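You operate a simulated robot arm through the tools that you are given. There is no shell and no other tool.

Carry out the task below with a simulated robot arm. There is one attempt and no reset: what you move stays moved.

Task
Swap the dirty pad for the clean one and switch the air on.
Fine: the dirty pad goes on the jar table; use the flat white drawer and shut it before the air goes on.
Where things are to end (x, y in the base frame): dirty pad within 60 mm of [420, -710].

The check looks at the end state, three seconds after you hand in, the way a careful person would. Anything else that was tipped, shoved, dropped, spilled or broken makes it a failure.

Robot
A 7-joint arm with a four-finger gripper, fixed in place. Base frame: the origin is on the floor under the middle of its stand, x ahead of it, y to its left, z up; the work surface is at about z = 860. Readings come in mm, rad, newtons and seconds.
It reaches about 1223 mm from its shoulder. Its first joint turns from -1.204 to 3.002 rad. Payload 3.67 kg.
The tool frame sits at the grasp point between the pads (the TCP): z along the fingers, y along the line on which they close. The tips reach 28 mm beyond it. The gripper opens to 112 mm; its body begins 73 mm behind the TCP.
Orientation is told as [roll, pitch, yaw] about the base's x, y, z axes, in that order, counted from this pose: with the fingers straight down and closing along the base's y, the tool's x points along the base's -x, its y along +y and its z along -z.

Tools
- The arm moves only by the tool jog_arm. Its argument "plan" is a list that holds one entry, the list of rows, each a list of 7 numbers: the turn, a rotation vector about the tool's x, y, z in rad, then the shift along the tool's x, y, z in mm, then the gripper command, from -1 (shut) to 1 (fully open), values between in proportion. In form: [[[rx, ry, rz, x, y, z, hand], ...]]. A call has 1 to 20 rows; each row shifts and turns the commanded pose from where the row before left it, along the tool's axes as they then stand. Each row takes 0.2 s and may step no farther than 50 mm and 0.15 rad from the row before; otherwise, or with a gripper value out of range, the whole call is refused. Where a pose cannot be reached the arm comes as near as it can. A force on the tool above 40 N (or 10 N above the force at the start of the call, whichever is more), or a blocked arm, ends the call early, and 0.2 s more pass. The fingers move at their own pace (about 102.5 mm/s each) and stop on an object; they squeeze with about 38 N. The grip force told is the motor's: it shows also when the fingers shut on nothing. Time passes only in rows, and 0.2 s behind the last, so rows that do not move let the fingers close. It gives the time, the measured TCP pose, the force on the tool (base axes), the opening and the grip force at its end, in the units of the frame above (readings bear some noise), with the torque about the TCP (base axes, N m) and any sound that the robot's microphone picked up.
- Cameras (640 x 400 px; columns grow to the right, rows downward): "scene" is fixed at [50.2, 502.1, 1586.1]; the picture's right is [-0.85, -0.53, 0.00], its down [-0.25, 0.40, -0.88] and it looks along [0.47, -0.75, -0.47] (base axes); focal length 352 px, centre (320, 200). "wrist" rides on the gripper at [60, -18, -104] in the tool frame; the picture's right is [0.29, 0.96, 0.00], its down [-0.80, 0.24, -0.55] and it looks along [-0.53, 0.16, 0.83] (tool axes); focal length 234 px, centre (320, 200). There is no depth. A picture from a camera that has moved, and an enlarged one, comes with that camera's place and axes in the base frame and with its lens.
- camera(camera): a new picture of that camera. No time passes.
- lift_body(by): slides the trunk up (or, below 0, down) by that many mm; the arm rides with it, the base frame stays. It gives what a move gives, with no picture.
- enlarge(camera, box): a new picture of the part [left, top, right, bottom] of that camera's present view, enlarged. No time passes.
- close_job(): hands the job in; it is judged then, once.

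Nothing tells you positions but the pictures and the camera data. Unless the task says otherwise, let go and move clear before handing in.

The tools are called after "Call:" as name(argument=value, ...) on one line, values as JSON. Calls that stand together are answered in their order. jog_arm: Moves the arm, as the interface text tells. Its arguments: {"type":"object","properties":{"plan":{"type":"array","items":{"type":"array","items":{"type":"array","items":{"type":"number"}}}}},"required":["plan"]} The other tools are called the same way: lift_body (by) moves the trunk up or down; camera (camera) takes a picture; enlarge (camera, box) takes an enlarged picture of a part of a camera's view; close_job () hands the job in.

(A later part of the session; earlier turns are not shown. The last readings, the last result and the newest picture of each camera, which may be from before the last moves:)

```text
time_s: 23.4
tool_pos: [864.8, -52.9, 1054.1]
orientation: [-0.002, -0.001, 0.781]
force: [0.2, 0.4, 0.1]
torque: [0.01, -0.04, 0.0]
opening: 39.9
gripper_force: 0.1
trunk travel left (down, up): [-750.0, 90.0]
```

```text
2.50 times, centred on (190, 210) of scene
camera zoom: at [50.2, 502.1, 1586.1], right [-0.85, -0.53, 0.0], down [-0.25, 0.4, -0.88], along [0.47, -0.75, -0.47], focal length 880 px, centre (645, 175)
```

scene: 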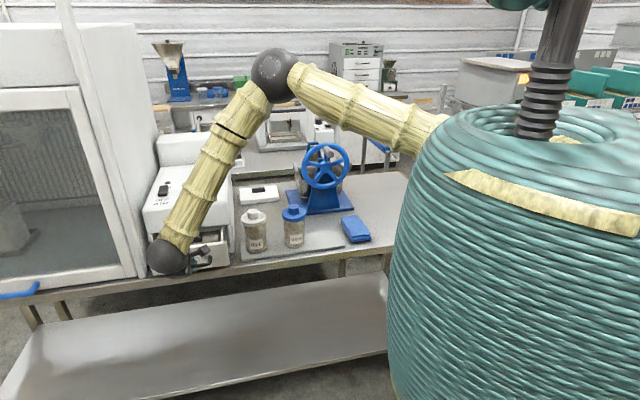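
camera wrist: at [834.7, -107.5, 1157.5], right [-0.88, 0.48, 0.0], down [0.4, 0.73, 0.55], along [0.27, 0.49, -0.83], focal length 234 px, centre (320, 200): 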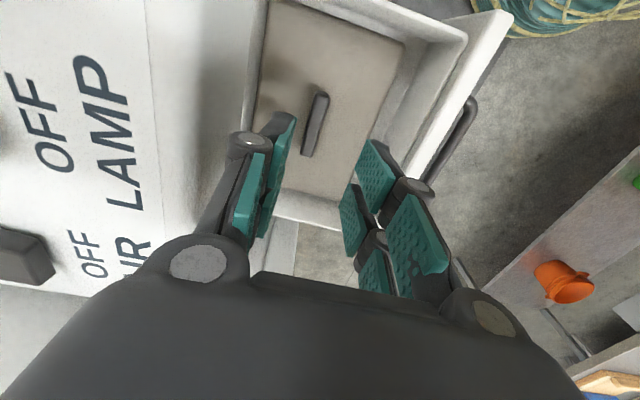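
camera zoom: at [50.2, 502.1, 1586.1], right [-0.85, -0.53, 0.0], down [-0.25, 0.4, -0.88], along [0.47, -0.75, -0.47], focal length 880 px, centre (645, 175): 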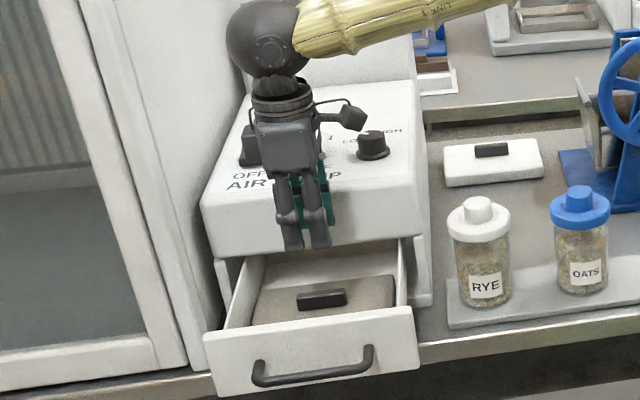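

The tab sits about 4 mm toward the inner fingers; I estimate roughly 10 mm clearance between the hand and the console front. I'll correct and descend to just above gripping height.

Call:
jog_arm(plan=[[[0, 0, 0, -2.6, -2.5, 0, -0.286], [0, 0, 0, 0, 0, 25, -0.286], [0, 0, 0, 0, 0, 25, -0.286], [0, 0, 0, 0, 0, 25, -0.286], [0, 0, 0, 0, 0, 20, -0.286], [0, 0, 0, 0, 0, 0, -0.286]]])

Call:
camera(camera="wrist")

Call:
enlarge(camera="wrist", box=[210, 40, 430, 240])

Call:
enlarge(camera="scene", box=[140, 180, 250, 290])

```text
time_s: 24.8
tool_pos: [870.0, -52.7, 958.8]
orientation: [-0.002, 0.0, 0.781]
force: [1.0, -0.1, -0.2]
torque: [0.0, -0.02, -0.02]
opening: 39.7
gripper_force: 0.1
trunk travel left (down, up): [-750.0, 90.0]
```

```text
taken
camera wrist: at [839.1, -107.4, 1062.6], right [-0.88, 0.48, 0.0], down [0.4, 0.73, 0.55], along [0.27, 0.49, -0.83], focal length 234 px, centre (320, 200)
```

wrist: 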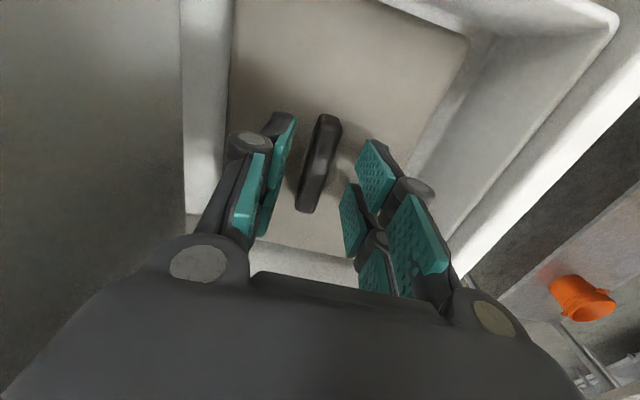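

```text
2.00 times, centred on (320, 140) of wrist
camera zoom: at [839.1, -107.4, 1062.6], right [-0.88, 0.48, 0.0], down [0.4, 0.73, 0.55], along [0.27, 0.49, -0.83], focal length 468 px, centre (320, 320)
```

zoom: 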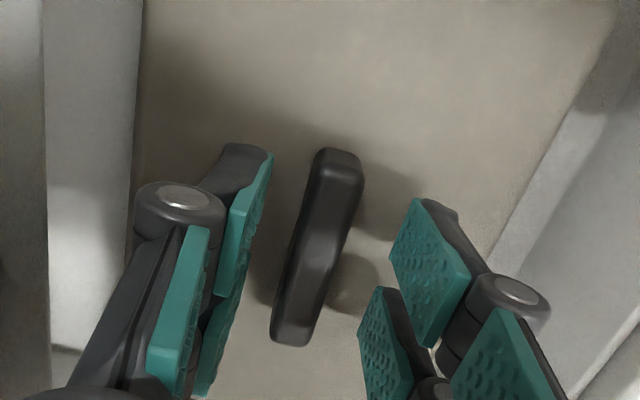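

```text
3.64 times, centred on (195, 235) of scene
camera zoom: at [50.2, 502.1, 1586.1], right [-0.85, -0.53, 0.0], down [-0.25, 0.4, -0.88], along [0.47, -0.75, -0.47], focal length 1280 px, centre (774, 73)
```

zoom: 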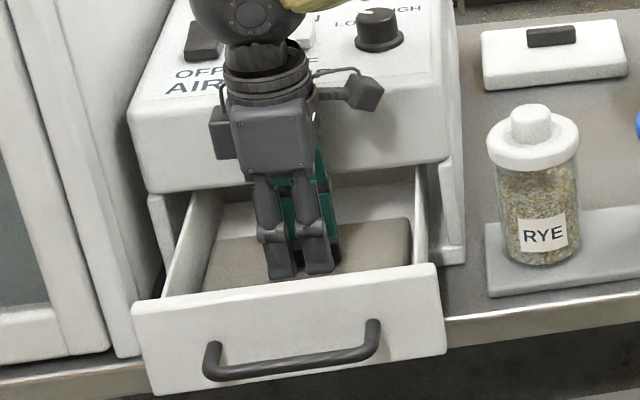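

The tab is now centred between the fingers and I'm clear of the console. Down 14 mm more, then close.

Call:
jog_arm(plan=[[[0, 0, 0, 0, 0, 7, -0.286], [0, 0, 0, 0, 0, 7, -0.286], [0, 0, 0, 0, 0, 0, -0.6], [0, 0, 0, 0, 0, 0, -1], [0, 0, 0, 0, 0, 0, -1], [0, 0, 0, 0, 0, 0, -1]]])

Call:
enlarge(camera="wrist", box=[210, 40, 430, 240])

```text
time_s: 26.2
tool_pos: [869.0, -51.5, 948.2]
orientation: [-0.003, -0.004, 0.782]
force: [5.6, 2.9, 34.9]
torque: [0.26, -0.25, 0.09]
opening: 13.4
gripper_force: 38.2
trunk travel left (down, up): [-750.0, 90.0]
```

```text
2.00 times, centred on (320, 140) of wrist
camera zoom: at [837.5, -106.6, 1052.2], right [-0.88, 0.48, -0.01], down [0.39, 0.73, 0.56], along [0.27, 0.49, -0.83], focal length 468 px, centre (320, 320)
```

zoom: 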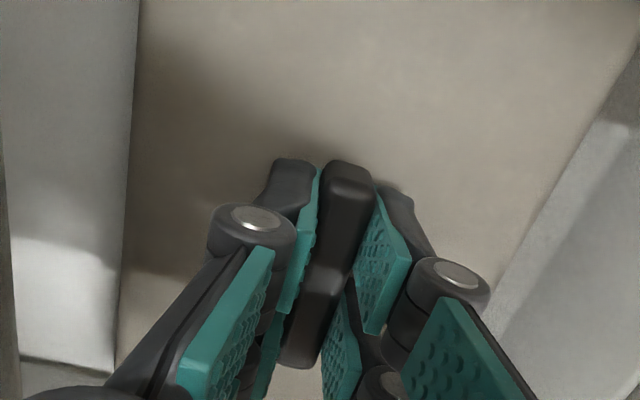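

The tab is gripped (13.4 mm) with the tips resting on the pad, so the pad top is near z ≈ 920. I'll lift 15 mm, shift 14 mm outward to clear the console edge, then lift more and look.

Call:
jog_arm(plan=[[[0, 0, 0, 0, 0, -7, -1], [0, 0, 0, 0, 0, -8, -1], [0, 0, 0, 0, 0, -3, -1], [0, 0, 0, 0, 7, 0, -1], [0, 0, 0, 0, 7, 0, -1], [0, 0, 0, 0, 0, 0, -1]]])

Call:
camera(camera="wrist")

Call:
enlarge(camera="scene", box=[140, 180, 250, 290])

```text
time_s: 27.6
tool_pos: [860.9, -42.9, 962.3]
orientation: [-0.001, -0.003, 0.782]
force: [-0.9, -0.1, -0.3]
torque: [0.01, 0.01, -0.02]
opening: 13.6
gripper_force: 37.9
trunk travel left (down, up): [-750.0, 90.0]
```

```text
taken
camera wrist: at [829.5, -97.6, 1065.8], right [-0.88, 0.48, 0.0], down [0.4, 0.73, 0.55], along [0.26, 0.49, -0.83], focal length 234 px, centre (320, 200)
```

wrist: 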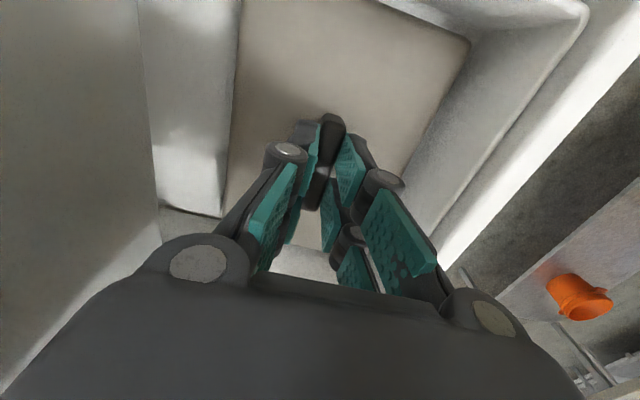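

```text
3.64 times, centred on (195, 235) of scene
camera zoom: at [50.2, 502.1, 1586.1], right [-0.85, -0.53, 0.0], down [-0.25, 0.4, -0.88], along [0.47, -0.75, -0.47], focal length 1280 px, centre (774, 73)
```

zoom: 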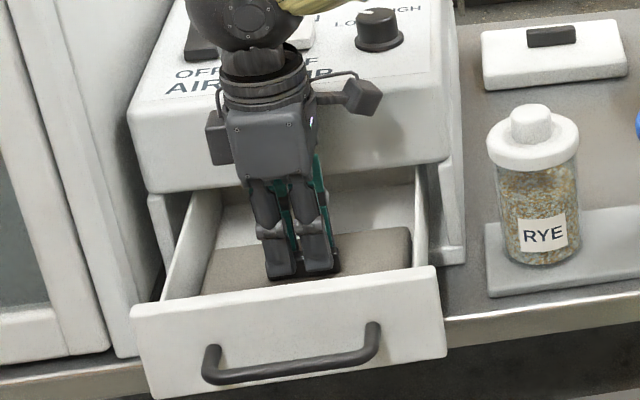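

The pad appears to move with the hand. I'll lift in steps and check that it clears the console and comes free.

Call:
jog_arm(plan=[[[0, 0, 0, 0, 3, -10, -1], [0, 0, 0, 0, 0, -15, -1], [0, 0, 0, 0, 0, -15, -1], [0, 0, 0, 0, 0, 0, -1]]])

Call:
camera(camera="wrist")

Call:
enlarge(camera="scene", box=[140, 180, 250, 290])

```text
time_s: 28.6
tool_pos: [858.5, -40.4, 1001.8]
orientation: [-0.002, 0.0, 0.781]
force: [-0.2, -0.3, -1.3]
torque: [0.0, 0.05, 0.03]
opening: 13.3
gripper_force: 37.8
trunk travel left (down, up): [-750.0, 90.0]
```

```text
taken
camera wrist: at [827.6, -95.2, 1105.7], right [-0.88, 0.48, 0.0], down [0.4, 0.73, 0.55], along [0.26, 0.49, -0.83], focal length 234 px, centre (320, 200)
```

wrist: 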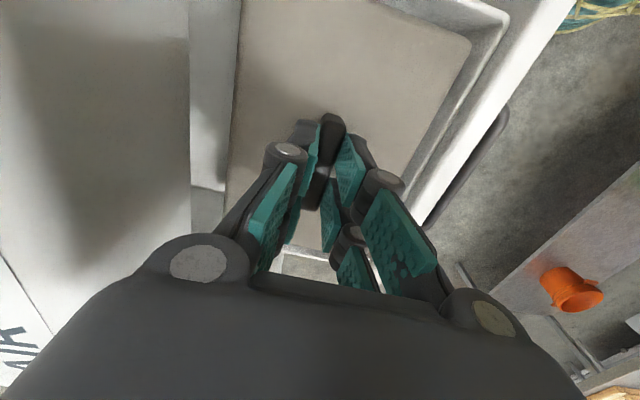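

```text
3.64 times, centred on (195, 235) of scene
camera zoom: at [50.2, 502.1, 1586.1], right [-0.85, -0.53, 0.0], down [-0.25, 0.4, -0.88], along [0.47, -0.75, -0.47], focal length 1280 px, centre (774, 73)
```

zoom: 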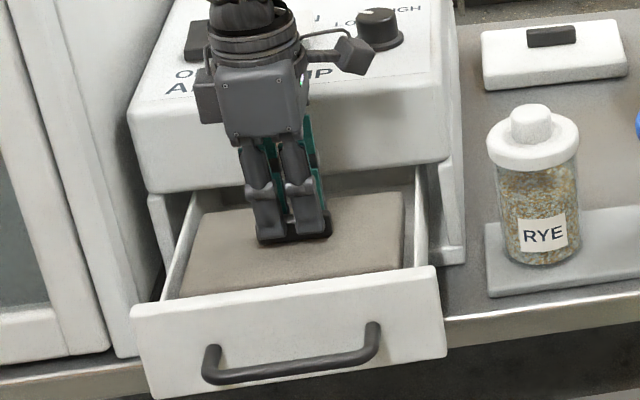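

The dirty pad hangs level in the grip and is clear of the console. I'll lift it well up, then carry it toward (420, −710), high over the jars and clear of the wheel.

Call:
jog_arm(plan=[[[0, 0, 0, 0, 4, -20, -1], [0, 0, 0, 0, 6, -30, -1], [0, 0, 0, 0, 5, -35, -1], [0, 0, 0, 0, 0, -40, -1], [0, 0, 0, 0, 0, -40, -1], [0, 0, 0, 0, 0, 0, -1]]])

Call:
camera(camera="scene")

Call:
camera(camera="wrist")

```text
time_s: 30.0
tool_pos: [847.8, -30.6, 1165.0]
orientation: [-0.001, 0.0, 0.782]
force: [0.4, -0.6, -0.6]
torque: [-0.02, -0.03, -0.06]
opening: 13.6
gripper_force: 38.3
trunk travel left (down, up): [-750.0, 90.0]
```

```text
taken
```

scene: 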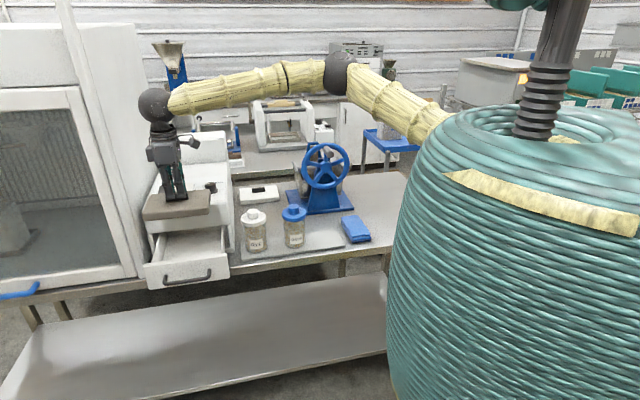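

```text
taken
camera wrist: at [817.3, -84.5, 1269.6], right [-0.88, 0.48, 0.0], down [0.4, 0.73, 0.55], along [0.26, 0.49, -0.83], focal length 234 px, centre (320, 200)
```

wrist: 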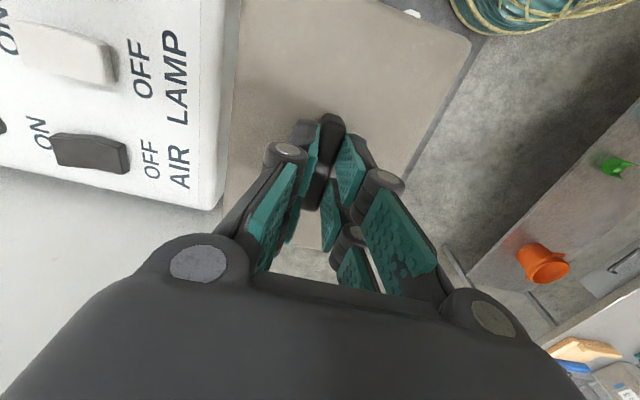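

Held level and clear. I'll carry it in smooth steps at this height toward the target, stopping halfway to look.

Call:
jog_arm(plan=[[[0, 0, 0, 15, -3.5, 0, -1], [0, 0, 0, 28, -6.5, 0, -1], [0, 0, 0, 34, -7.9, 0, -1], [0, 0, 0, 34, -7.9, 0, -1], [0, 0, 0, 34, -7.9, 0, -1], [0, 0, 0, 34, -7.9, 0, -1], [0, 0, 0, 34, -7.9, 0, -1], [0, 0, 0, 34, -7.9, 0, -1], [0, 0, 0, 34, -7.9, 0, -1], [0, 0, 0, 34, -7.9, 0, -1], [0, 0, 0, 34, -7.9, 0, -1], [0, 0, 0, 28, -6.5, 0, -1], [0, 0, 0, 15, -3.5, 0, -1], [0, 0, 0, 0, 0, 0, -1]]])

Call:
camera(camera="scene")

Call:
camera(camera="wrist")

```text
time_s: 33.0
tool_pos: [668.4, -313.0, 1167.1]
orientation: [-0.002, 0.001, 0.772]
force: [-0.2, 0.5, -0.9]
torque: [-0.03, -0.02, 0.04]
opening: 13.7
gripper_force: 37.7
out of reach, approached as far as the arm can: row 11, 12, 13
trunk travel left (down, up): [-750.0, 90.0]
```

```text
taken
```

scene: 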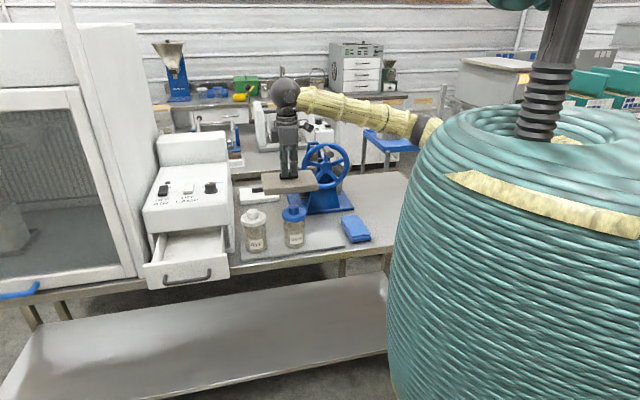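

```text
taken
camera wrist: at [637.4, -366.5, 1271.0], right [-0.88, 0.48, 0.0], down [0.4, 0.73, 0.55], along [0.27, 0.48, -0.83], focal length 234 px, centre (320, 200)
```

wrist: 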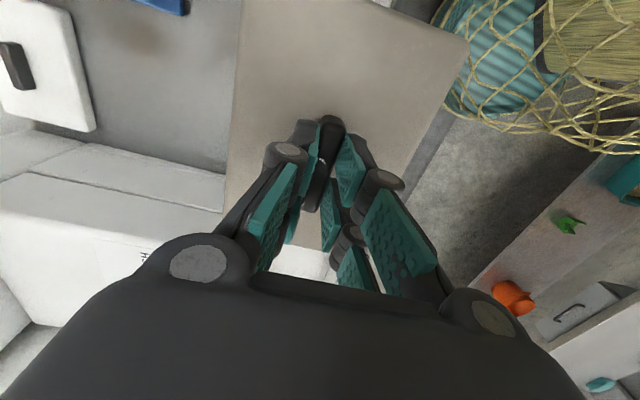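

The arm ran short of a joint limit at this hand turn while the pad is still safely held. I'll turn the hand back to its starting yaw here, which should free the elbow, and read the pose.

Call:
jog_arm(plan=[[[0, 0, 0.1, 0, 0, 0, -1], [0, 0, 0.12, 0, 0, 0, -1], [0, 0, 0.12, 0, 0, 0, -1], [0, 0, 0.12, 0, 0, 0, -1], [0, 0, 0.12, 0, 0, 0, -1], [0, 0, 0.1, 0, 0, 0, -1], [0, 0, 0.1, 0, 0, 0, -1], [0, 0, 0, 0, 0, 0, -1]]])

Call:
camera(camera="scene")

Call:
camera(camera="wrist")

```text
time_s: 34.8
tool_pos: [670.0, -314.2, 1165.4]
orientation: [0.0, 0.0, -0.001]
force: [-0.1, -0.3, -0.6]
torque: [0.0, 0.01, 0.05]
opening: 13.7
gripper_force: 37.6
trunk travel left (down, up): [-750.0, 90.0]
```

```text
taken
```

scene: 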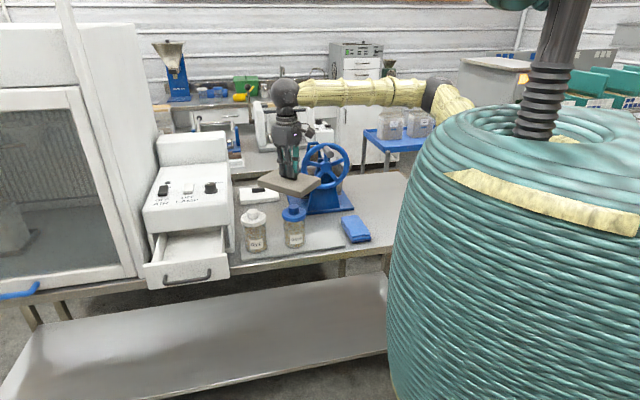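

```text
taken
camera wrist: at [609.2, -331.6, 1269.9], right [-0.29, 0.96, 0.0], down [0.8, 0.24, 0.55], along [0.53, 0.16, -0.83], focal length 234 px, centre (320, 200)
```

wrist: 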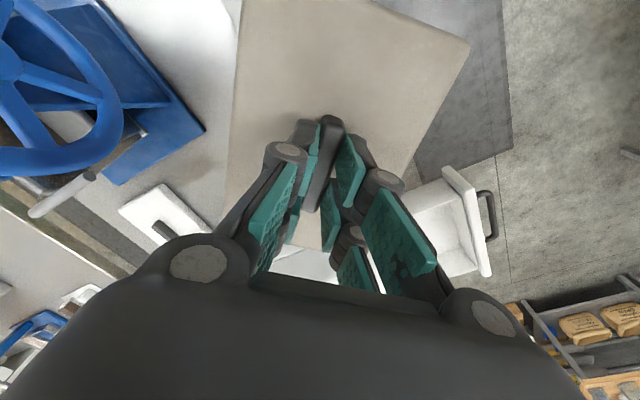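

Yaw is back to zero and the pad is still level. The wheel's top is near z ≈ 1170, so I'll raise the pad and swing wide of it, keeping to the robot's side.

Call:
jog_arm(plan=[[[0, 0, 0, 15, -8, -12, -1], [0, 0, 0, 30, -17, -14, -1], [0, 0, 0, 30, -17, -14, -1], [0, 0, 0, 30, -17, -13, -1], [0, 0, 0, 30, -17, -12, -1], [0, 0, 0, 15, -10, 0, -1], [0, 0, 0, 0, 0, 0, -1]]])

Call:
camera(camera="scene")

Call:
camera(camera="wrist")

```text
time_s: 36.4
tool_pos: [520.5, -399.1, 1232.3]
orientation: [-0.001, 0.0, 0.001]
force: [0.4, 1.1, -0.4]
torque: [-0.01, 0.01, -0.02]
opening: 13.6
gripper_force: 38.2
trunk travel left (down, up): [-750.0, 90.0]
```

```text
taken
```

scene: 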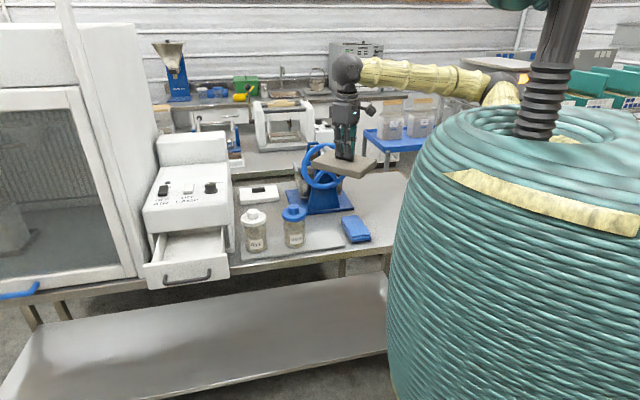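

```text
taken
camera wrist: at [459.1, -417.3, 1335.5], right [-0.29, 0.96, 0.0], down [0.8, 0.24, 0.55], along [0.53, 0.16, -0.83], focal length 234 px, centre (320, 200)
```

wrist: 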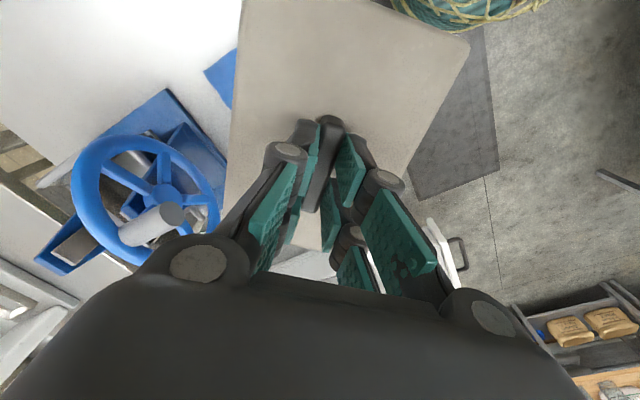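

Clear of the wheel. Continuing toward the target at this height.

Call:
jog_arm(plan=[[[0, 0, 0, 6, -18, 0, -1], [0, 0, 0, 11, -34, 0, -1], [0, 0, 0, 11, -34, 0, -1], [0, 0, 0, 11, -34, 0, -1], [0, 0, 0, 11, -34, 0, -1], [0, 0, 0, 6, -18, 0, -1], [0, 0, 0, 0, 0, 0, -1]]])

Call:
camera(camera="scene")

Call:
camera(camera="wrist")

```text
time_s: 38.0
tool_pos: [464.0, -573.9, 1231.5]
orientation: [0.001, 0.0, 0.003]
force: [-0.5, -0.4, -1.3]
torque: [-0.02, 0.0, -0.02]
opening: 13.6
gripper_force: 37.8
trunk travel left (down, up): [-750.0, 90.0]
```

```text
taken
```

scene: 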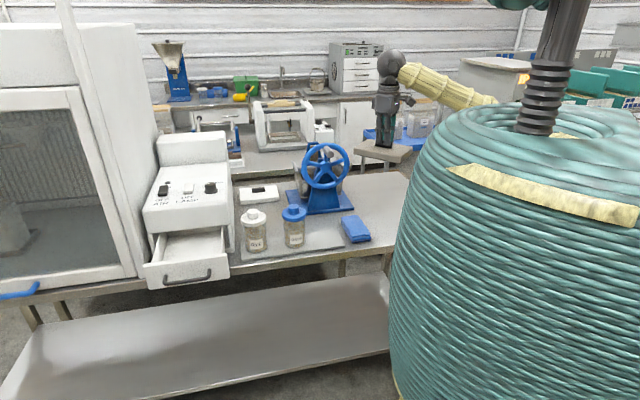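

```text
taken
camera wrist: at [403.2, -591.2, 1335.0], right [-0.29, 0.96, 0.0], down [0.8, 0.24, 0.55], along [0.53, 0.16, -0.83], focal length 234 px, centre (320, 200)
```

wrist: 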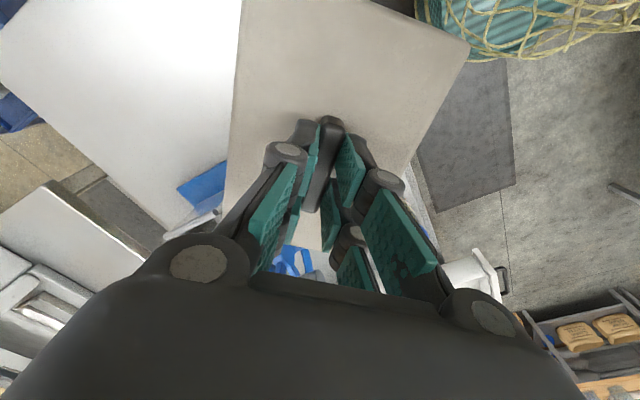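

The bench around the target looks empty. I'll finish the move over (420, −710).

Call:
jog_arm(plan=[[[0, 0, 0, 7, -20, 0, -1], [0, 0, 0, 11, -34, 0, -1], [0, 0, 0, 11, -34, 0, -1], [0, 0, 0, 10, -30, 0, -1], [0, 0, 0, 5, -18, 0, -1], [0, 0, 0, 0, 0, 0, -1]]])

Call:
camera(camera="scene")

Call:
camera(camera="wrist")

```text
time_s: 39.4
tool_pos: [418.6, -699.0, 1238.4]
orientation: [-0.009, -0.001, 0.0]
force: [-0.4, 0.1, 0.0]
torque: [-0.01, -0.04, 0.03]
opening: 13.5
gripper_force: 37.8
trunk travel left (down, up): [-750.0, 90.0]
```

```text
taken
```

scene: 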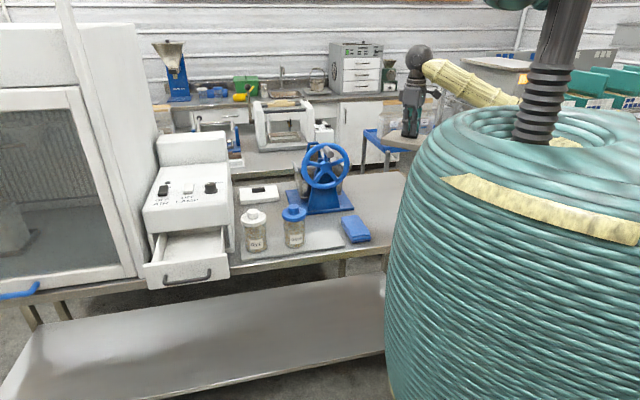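

```text
taken
camera wrist: at [358.4, -715.3, 1341.7], right [-0.29, 0.96, -0.01], down [0.8, 0.24, 0.55], along [0.53, 0.15, -0.83], focal length 234 px, centre (320, 200)
```

wrist: 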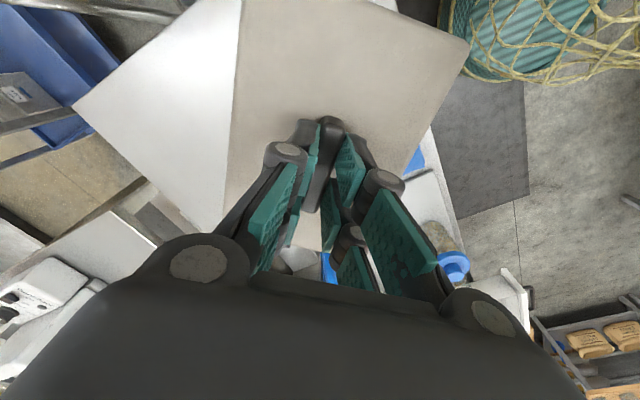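

I'm over the target at (419, −699), within tolerance; the bench below is clear. I'll lower step by step and watch whether the arm keeps up.

Call:
jog_arm(plan=[[[0, 0, 0, 0, 0, 15, -1], [0, 0, 0, 0, 0, 25, -1], [0, 0, 0, 0, 0, 25, -1], [0, 0, 0, 0, 0, 25, -1], [0, 0, 0, 0, 0, 10, -1], [0, 0, 0, 0, 0, 0, -1]]])

Call:
camera(camera="scene")

Call:
camera(camera="wrist")

```text
time_s: 40.8
tool_pos: [426.4, -703.7, 1133.6]
orientation: [0.0, -0.001, 0.0]
force: [0.1, -0.7, -0.7]
torque: [0.0, 0.01, -0.04]
opening: 13.4
gripper_force: 38.1
out of reach, approached as far as the arm can: row 4
trunk travel left (down, up): [-750.0, 90.0]
```

```text
taken
```

scene: 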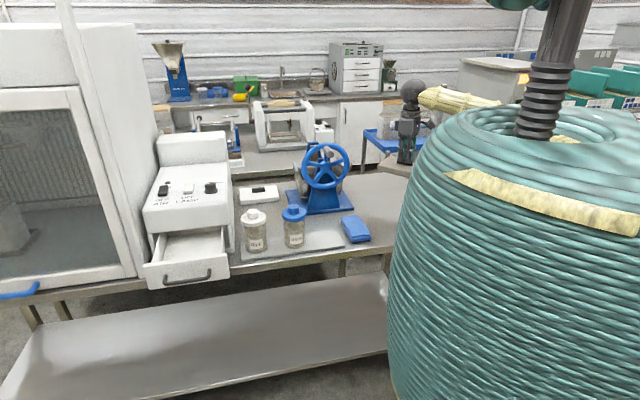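

```text
taken
camera wrist: at [365.1, -720.9, 1236.4], right [-0.29, 0.96, 0.0], down [0.8, 0.24, 0.56], along [0.53, 0.16, -0.83], focal length 234 px, centre (320, 200)
```

wrist: 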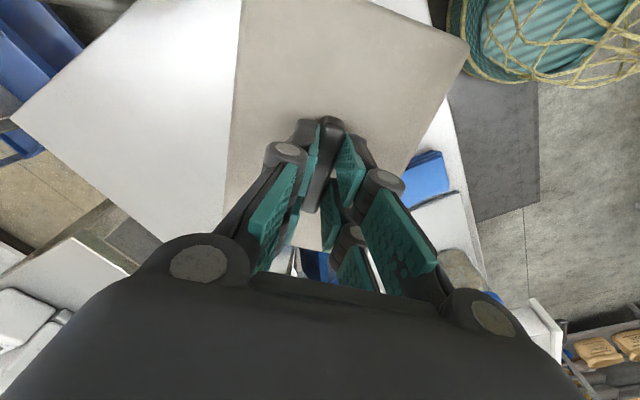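

Near a joint limit again, but the pose is good. Turning the hand further clockwise helped before, so I'll do that here and then continue down.

Call:
jog_arm(plan=[[[0, 0, 0.1, 0, 0, 0, -1], [0, 0, 0.12, 0, 0, 0, -1], [0, 0, 0.12, 0, 0, 0, -1], [0, 0, 0.12, 0, 0, 0, -1], [0, 0, 0.1, 0, 0, 0, -1], [0, 0, 0, 0, 0, 0, -1]]])

Call:
jog_arm(plan=[[[0, 0, 0, 0, 0, 15, -1], [0, 0, 0, 0, 0, 20, -1], [0, 0, 0, 0, 0, 20, -1], [0, 0, 0, 0, 0, 20, -1], [0, 0, 0, 0, 0, 0, -1]]])

Call:
camera(camera="scene")

Call:
camera(camera="wrist")

```text
time_s: 42.2
tool_pos: [426.4, -703.4, 1133.6]
orientation: [0.0, -0.003, -0.559]
force: [0.6, -0.3, -0.8]
torque: [-0.02, 0.02, -0.01]
opening: 13.6
gripper_force: 37.4
trunk travel left (down, up): [-750.0, 90.0]
```

```text
time_s: 43.4
tool_pos: [427.3, -702.6, 1057.9]
orientation: [-0.001, 0.0, -0.56]
force: [0.0, -0.1, -1.0]
torque: [0.03, 0.0, 0.01]
opening: 13.5
gripper_force: 37.8
trunk travel left (down, up): [-750.0, 90.0]
```

```text
taken
```

scene: 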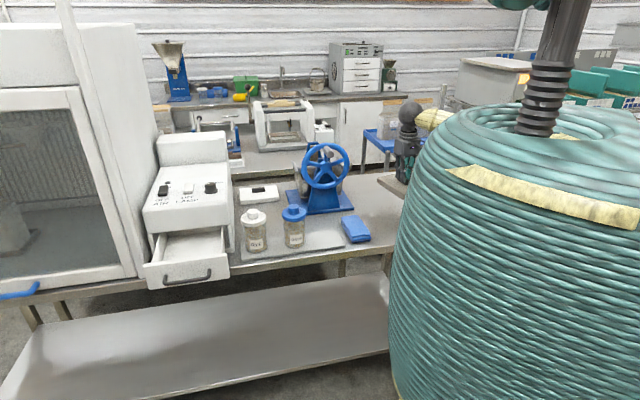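

```text
taken
camera wrist: at [364.9, -686.8, 1161.0], right [0.26, 0.96, 0.0], down [0.8, -0.22, 0.56], along [0.54, -0.15, -0.83], focal length 234 px, centre (320, 200)
```

wrist: 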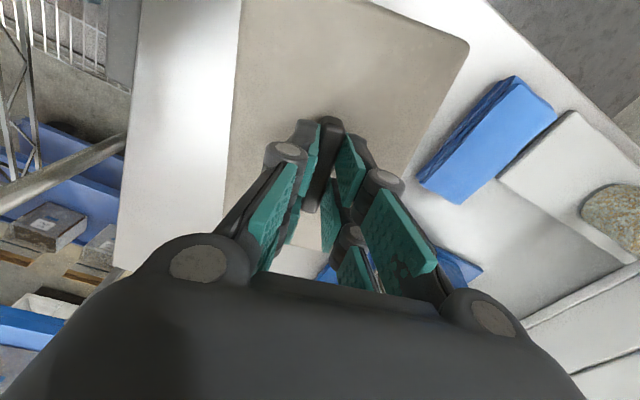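

That freed the arm: it tracks exactly now at yaw −0.56. The blue cloth is over 200 mm away from the pad's spot. I'll lower to just above the bench.

Call:
jog_arm(plan=[[[0, 0, 0, 0, -3, 20, -1], [0, 0, 0, 0, -2, 25, -1], [0, 0, 0, 0, 0, 25, -1], [0, 0, 0, 0, 0, 25, -1], [0, 0, 0, 0, 0, 20, -1], [0, 0, 0, 0, 0, 12, -1], [0, 0, 0, 0, 0, 0, -1]]])

Call:
camera(camera="wrist")

Call:
enlarge(camera="scene", box=[320, 80, 480, 260])

```text
time_s: 45.0
tool_pos: [423.6, -708.4, 930.5]
orientation: [0.0, -0.001, -0.559]
force: [0.4, 0.2, -0.1]
torque: [0.03, 0.02, 0.01]
opening: 13.7
gripper_force: 37.7
trunk travel left (down, up): [-750.0, 90.0]
```

```text
taken
camera wrist: at [362.3, -691.0, 1034.3], right [0.26, 0.96, 0.0], down [0.8, -0.22, 0.56], along [0.54, -0.15, -0.83], focal length 234 px, centre (320, 200)
```

wrist: 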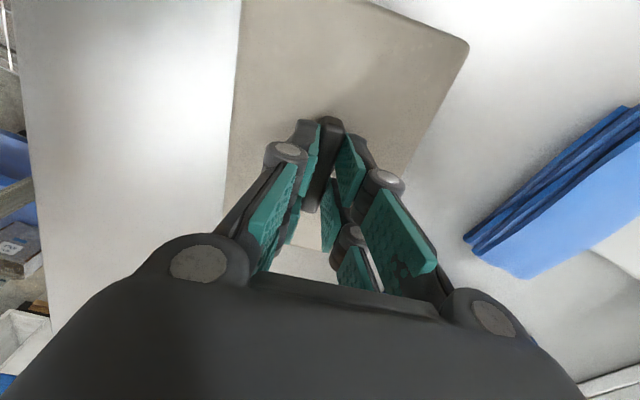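

```text
2.22 times, centred on (400, 170) of scene
camera zoom: at [50.2, 502.1, 1586.1], right [-0.85, -0.53, 0.0], down [-0.25, 0.4, -0.88], along [0.47, -0.75, -0.47], focal length 782 px, centre (142, 267)
```

zoom: 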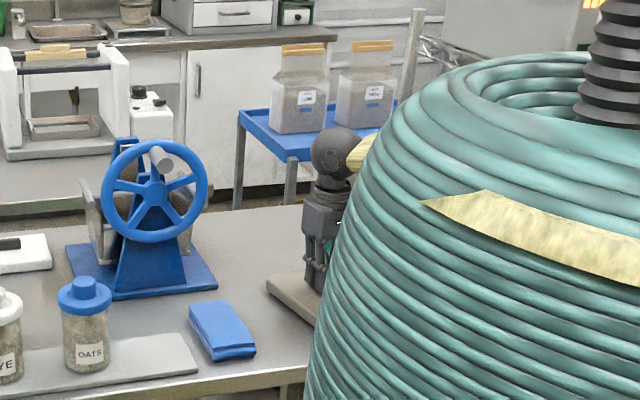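

The pad is hovering above the bench. I'll go down in small steps until it touches.

Call:
jog_arm(plan=[[[0, 0, 0, 0, 0, 5, -1], [0, 0, 0, 0, 0, 5, -1], [0, 0, 0, 0, 0, 3, -1], [0, 0, 0, 0, 0, 0, -1]]])

```text
time_s: 46.0
tool_pos: [425.3, -703.1, 921.4]
orientation: [-0.001, -0.006, -0.557]
force: [3.7, 4.7, 34.1]
torque: [0.29, 0.16, 0.06]
opening: 13.9
gripper_force: 38.0
trunk travel left (down, up): [-750.0, 90.0]
```

Contact at z ≈ 921. I'll ease off 3.5 mm to take the load away, then open and rise.

Call:
jog_arm(plan=[[[0, 0, 0, 0, 0, -3.5, -1], [0, 0, 0, 0, 0, 0, -1]]])

Call:
jog_arm(plan=[[[0, 0, 0, 0, 0, 0, -0.6], [0, 0, 0, 0, 0, 0, -0.4], [0, 0, 0, 0, 0, 0, -0.3], [0, 0, 0, 0, 0, -10, -0.3], [0, 0, 0, 0, 0, -25, -0.3], [0, 0, 0, 0, 0, -40, -0.3], [0, 0, 0, 0, 0, -40, 0], [0, 0, 0, 0, 0, 0, 0]]])

Call:
camera(camera="wrist")

Call:
enlarge(camera="scene", box=[320, 80, 480, 260])

```text
time_s: 46.6
tool_pos: [421.9, -707.4, 921.1]
orientation: [-0.002, -0.002, -0.561]
force: [-0.1, 0.9, 9.5]
torque: [-0.46, -0.74, 0.15]
opening: 13.5
gripper_force: 38.1
trunk travel left (down, up): [-750.0, 90.0]
```

```text
time_s: 48.4
tool_pos: [422.3, -706.9, 1037.7]
orientation: [-0.001, 0.0, -0.559]
force: [0.4, 0.4, -0.3]
torque: [0.0, 0.02, 0.0]
opening: 56.0
gripper_force: 0.1
trunk travel left (down, up): [-750.0, 90.0]
```

```text
taken
camera wrist: at [361.1, -690.1, 1140.9], right [0.26, 0.96, 0.0], down [0.8, -0.22, 0.56], along [0.54, -0.15, -0.83], focal length 234 px, centre (320, 200)
```

wrist: 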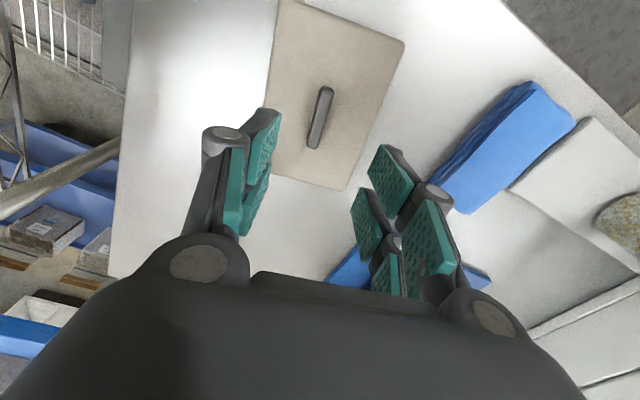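

```text
2.22 times, centred on (400, 170) of scene
camera zoom: at [50.2, 502.1, 1586.1], right [-0.85, -0.53, 0.0], down [-0.25, 0.4, -0.88], along [0.47, -0.75, -0.47], focal length 782 px, centre (142, 267)
```

zoom: 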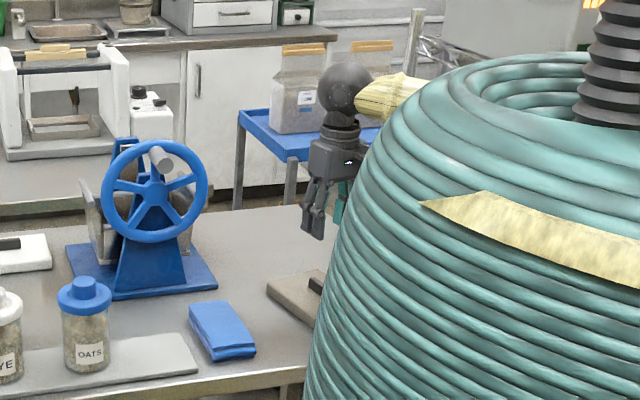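

The dirty pad lies flat at about (422, −707). Next is the clean white slab near (1010, −530); I'll rise, go back around the wheel and turn the hand back on the way.

Call:
jog_arm(plan=[[[0, 0, 0, 0, 0, -40, 0], [0, 0, 0, 0, 0, -45, 0], [0, 0, 0, 0, 0, -45, 0], [0, 0, 0, 0, 0, -45, 0], [0, 0, 0, 0, 0, -30, 0], [0, 0, 0, 10, 39, 0, 0], [0, 0, 0, 10, 39, 0, 0], [0, 0, 0, 10, 39, 0, 0], [0, 0, 0, 10, 39, 0, 0], [0, 0, 0, 10, 39, 0, 0], [0, 0, 0, 10, 39, 0, 0], [0, 0, 0, 10, 39, 0, 0], [0, 0, 0, 10, 39, 0, 0], [0, 0, -0.14, 0, 0, 0, 0], [0, 0, -0.14, 0, 0, 0, 0], [0, 0, -0.14, 0, 0, 0, 0], [0, 0, -0.14, 0, 0, 0, 0], [0, 0, 0, 0, 0, 0, 0]]])

Call:
jog_arm(plan=[[[0, 0, 0, -30, 0, 0, 0], [0, 0, 0, -45, 0, 0, 0], [0, 0, 0, -45, 0, 0, 0], [0, 0, 0, -45, 0, 0, 0], [0, 0, 0, -45, 0, 0, 0], [0, 0, 0, -45, 0, 0, 0], [0, 0, 0, -45, 0, 0, 0], [0, 0, 0, 0, 0, 0, 0]]])

Call:
camera(camera="scene")

Call:
camera(camera="wrist")

```text
time_s: 52.2
tool_pos: [520.8, -400.6, 1242.2]
orientation: [-0.001, -0.002, 0.004]
force: [0.5, -0.5, -0.4]
torque: [0.0, -0.06, 0.03]
opening: 56.0
gripper_force: 0.0
trunk travel left (down, up): [-750.0, 90.0]
```

```text
time_s: 54.0
tool_pos: [820.2, -401.2, 1244.0]
orientation: [0.0, -0.004, 0.001]
force: [0.1, -0.6, 0.1]
torque: [0.06, -0.02, 0.01]
opening: 56.1
gripper_force: 0.1
trunk travel left (down, up): [-750.0, 90.0]
```

```text
taken
```

scene: 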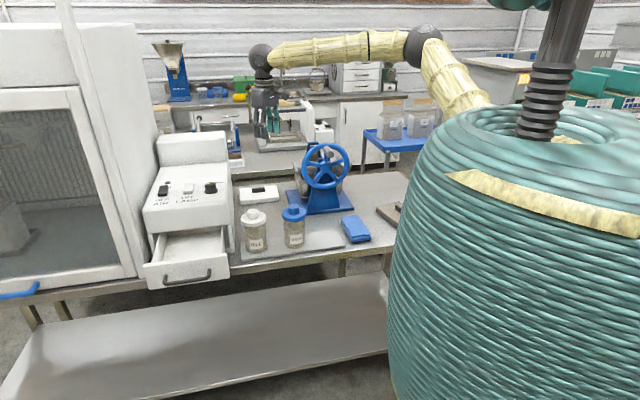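

```text
taken
camera wrist: at [758.9, -418.2, 1347.1], right [-0.29, 0.96, 0.0], down [0.8, 0.24, 0.56], along [0.53, 0.16, -0.83], focal length 234 px, centre (320, 200)
```

wrist: 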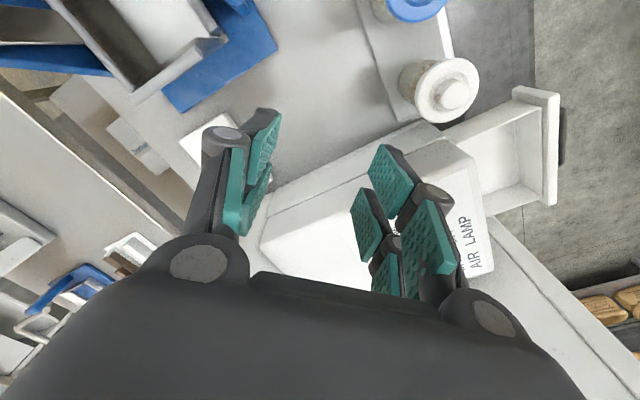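

Good. I'll move out over the slab at this height to test reach and see it from above.

Call:
jog_arm(plan=[[[0, 0, 0, -35, -25, 0, 0], [0, 0, 0, -35, -25, 0, 0], [0, 0, 0, -35, -25, 0, 0], [0, 0, 0, -30, -20, 0, 0], [0, 0, 0, 0, 0, 0, 0]]])

Call:
camera(camera="wrist")

Call:
camera(camera="scene")

```text
time_s: 55.2
tool_pos: [955.1, -494.7, 1241.9]
orientation: [0.002, -0.002, 0.0]
force: [-0.2, -0.6, 0.4]
torque: [0.01, -0.02, 0.01]
opening: 55.7
gripper_force: 0.1
trunk travel left (down, up): [-750.0, 90.0]
```

```text
taken
camera wrist: at [893.5, -513.1, 1345.6], right [-0.29, 0.96, 0.0], down [0.8, 0.24, 0.56], along [0.53, 0.16, -0.83], focal length 234 px, centre (320, 200)
```

wrist: 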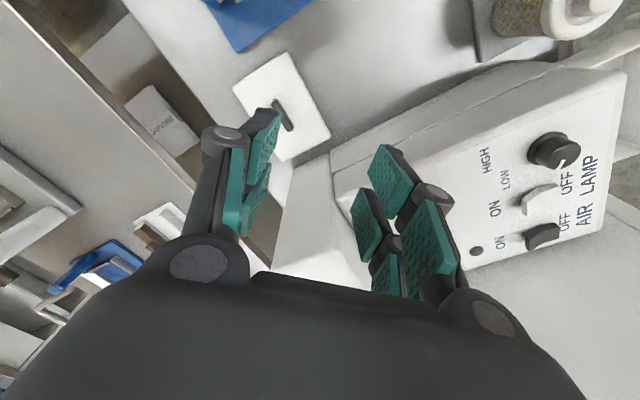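

```text
taken
```

scene: 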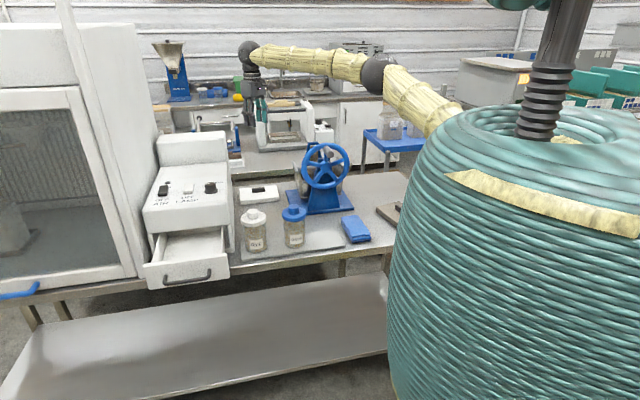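

The arm reaches (955, −495) with the hand straight down, and I place the slab's tab at about (1016, −540). I'll turn the hand to match the tab and move over it, then see about lowering the trunk.

Call:
jog_arm(plan=[[[0, 0, -0.13, 0, 0, 0, 0], [0, 0, -0.13, 0, 0, 0, 0], [0, 0, -0.13, 0, 0, 0, 0], [0, 0, -0.13, 0, 0, 0, 0], [0, 0, -0.13, 0, 0, 0, 0], [0, 0, -0.135, 0, 0, 0, 0], [0, 0, 0, 0, 0, 0, 0]]])

Call:
camera(camera="wrist")

Call:
camera(camera="scene")

```text
time_s: 56.8
tool_pos: [955.7, -495.1, 1241.4]
orientation: [0.001, -0.002, 0.002]
force: [0.3, -0.5, -0.1]
torque: [0.01, -0.01, 0.02]
opening: 56.1
gripper_force: 0.0
out of reach, approached as far as the arm can: row 1, 2, 3, 4, 5, 6
trunk travel left (down, up): [-750.0, 90.0]
```

```text
taken
camera wrist: at [894.7, -512.1, 1345.1], right [-0.29, 0.96, 0.0], down [0.8, 0.24, 0.55], along [0.53, 0.16, -0.83], focal length 234 px, centre (320, 200)
```

wrist: 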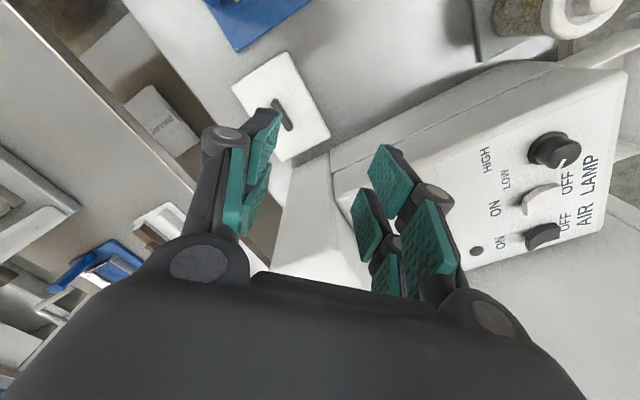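

```text
taken
```

scene: 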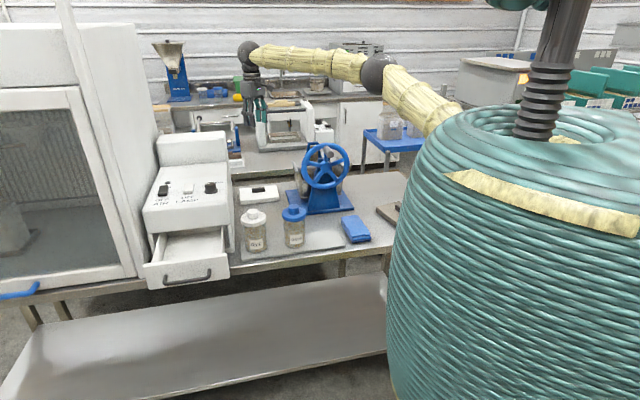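

The last joint won't turn that way out here, but the opposite turn (−135°) gives the same grip line. I'll rotate clockwise in place instead.

Call:
jog_arm(plan=[[[0, 0, 0.14, 0, 0, 0, 0], [0, 0, 0.14, 0, 0, 0, 0], [0, 0, 0.14, 0, 0, 0, 0], [0, 0, 0.14, 0, 0, 0, 0], [0, 0, 0.14, 0, 0, 0, 0], [0, 0, 0.14, 0, 0, 0, 0], [0, 0, 0.14, 0, 0, 0, 0], [0, 0, 0.14, 0, 0, 0, 0], [0, 0, 0, 0, 0, 0, 0]]])

Call:
camera(camera="wrist")

```text
time_s: 58.8
tool_pos: [956.3, -496.0, 1241.7]
orientation: [0.0, -0.002, -1.121]
force: [0.6, -0.2, 0.4]
torque: [0.01, 0.0, 0.0]
opening: 56.3
gripper_force: 0.2
trunk travel left (down, up): [-750.0, 90.0]
```

```text
taken
camera wrist: at [913.1, -448.4, 1344.8], right [0.74, 0.68, 0.0], down [0.56, -0.61, 0.56], along [0.38, -0.41, -0.83], focal length 234 px, centre (320, 200)
```

wrist: 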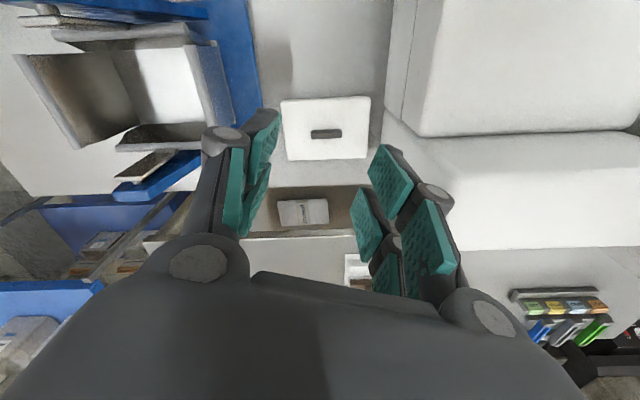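

This view shows the slab squarely, with the AIR box to its right and the wheel machine to its left. I'll enlarge it to measure.

Call:
enlarge(camera="wrist", box=[240, 60, 440, 200])

```text
2.86 times, centred on (340, 130) of wrist
camera zoom: at [913.1, -448.4, 1344.8], right [0.74, 0.68, 0.0], down [0.56, -0.61, 0.56], along [0.38, -0.41, -0.83], focal length 669 px, centre (263, 400)
```

zoom: 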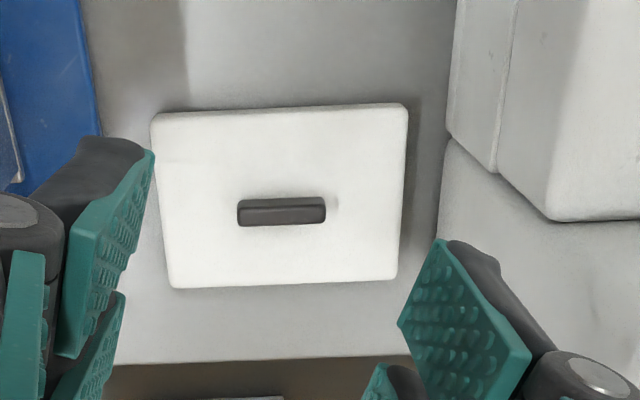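

Slab: 162 × 118 mm, centre and tab at about (1018, −545), exactly at 45°, with about 34 mm to the AIR box side. I'll finish the turn to −135°.

Call:
jog_arm(plan=[[[0, 0, 0.137, 0, 0, 0, 0], [0, 0, 0.137, 0, 0, 0, 0], [0, 0, 0.137, 0, 0, 0, 0], [0, 0, 0.137, 0, 0, 0, 0], [0, 0, 0.137, 0, 0, 0, 0], [0, 0, 0.137, 0, 0, 0, 0], [0, 0, 0.137, 0, 0, 0, 0], [0, 0, 0.137, 0, 0, 0, 0], [0, 0, 0.137, 0, 0, 0, 0], [0, 0, 0, 0, 0, 0, 0]]])

Call:
camera(camera="wrist")

```text
time_s: 61.0
tool_pos: [955.9, -494.1, 1241.3]
orientation: [0.002, 0.001, -2.352]
force: [1.1, 0.3, -0.3]
torque: [0.01, -0.02, -0.02]
opening: 56.1
gripper_force: 0.1
trunk travel left (down, up): [-750.0, 90.0]
```

```text
taken
camera wrist: at [984.6, -439.5, 1345.0], right [0.88, -0.47, 0.0], down [-0.39, -0.73, 0.55], along [-0.26, -0.49, -0.83], focal length 234 px, centre (320, 200)
```

wrist: 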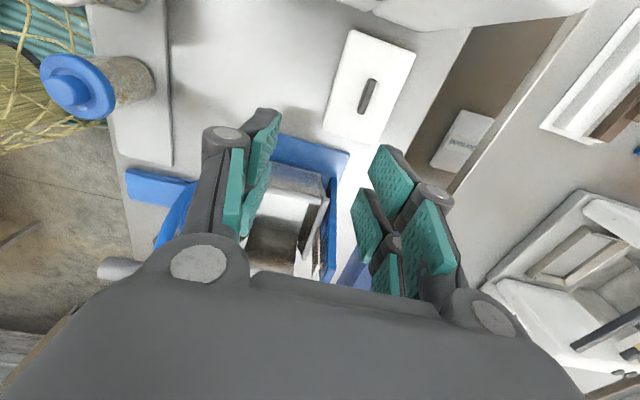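

Turned as wanted. Now over the slab at this height to test reach.

Call:
jog_arm(plan=[[[0, 0, 0, 2.5, 27, 0, -0.2], [0, 0, 0, 2.5, 27, 0, -0.2], [0, 0, 0, 2.4, 26, 0, -0.2], [0, 0, 0, 0, 0, 0, -0.2]]])

Call:
camera(camera="wrist")

Call:
camera(camera="scene")

```text
time_s: 62.0
tool_pos: [1006.9, -541.8, 1239.9]
orientation: [0.001, 0.002, -2.352]
force: [-0.9, -0.9, 0.9]
torque: [0.07, 0.02, 0.03]
opening: 44.8
gripper_force: 0.1
out of reach, approached as far as the arm can: row 3
trunk travel left (down, up): [-750.0, 90.0]
```

```text
taken
camera wrist: at [1034.6, -485.9, 1343.8], right [0.88, -0.47, 0.0], down [-0.39, -0.74, 0.55], along [-0.26, -0.49, -0.83], focal length 234 px, centre (320, 200)
```

wrist: 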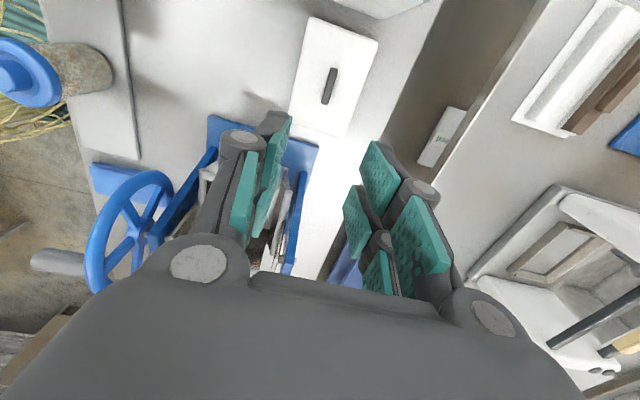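

```text
taken
```

scene: 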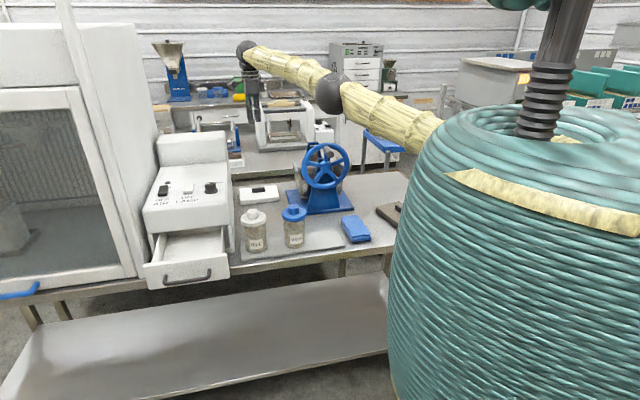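

The arm gets to (1007, −542), about 12 mm short. Tilting the hand about 10° so the fingers lean out will give the missing reach without lowering the trunk.

Call:
jog_arm(plan=[[[-0.06, 0, 0, 0, 0, 0, -0.2], [-0.06, 0, 0, 0, 0, 0, -0.2], [-0.05, 0, 0, 0, 0, 0, -0.2], [0, 0, 0, 0, 0, 0, -0.2]]])

Call:
enlarge(camera="wrist", box=[220, 0, 460, 200])

```text
time_s: 63.0
tool_pos: [1008.3, -542.0, 1239.5]
orientation: [0.171, 0.004, -2.354]
force: [0.0, -0.6, 0.8]
torque: [0.03, -0.01, 0.0]
opening: 44.8
gripper_force: 0.1
trunk travel left (down, up): [-750.0, 90.0]
```

```text
2.00 times, centred on (340, 100) of wrist
camera zoom: at [1024.2, -473.7, 1338.8], right [0.87, -0.46, 0.16], down [-0.46, -0.67, 0.59], along [-0.16, -0.59, -0.79], focal length 468 px, centre (280, 400)
```

zoom: 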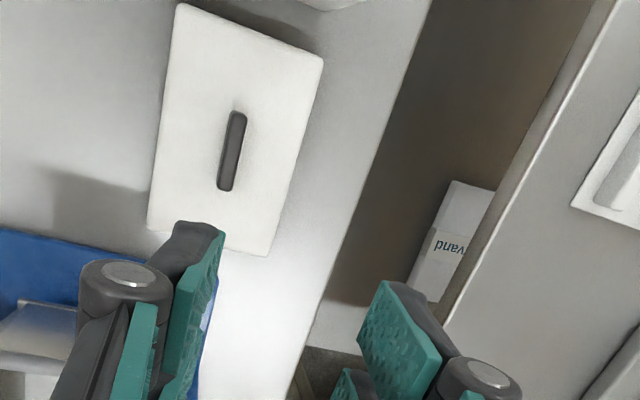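

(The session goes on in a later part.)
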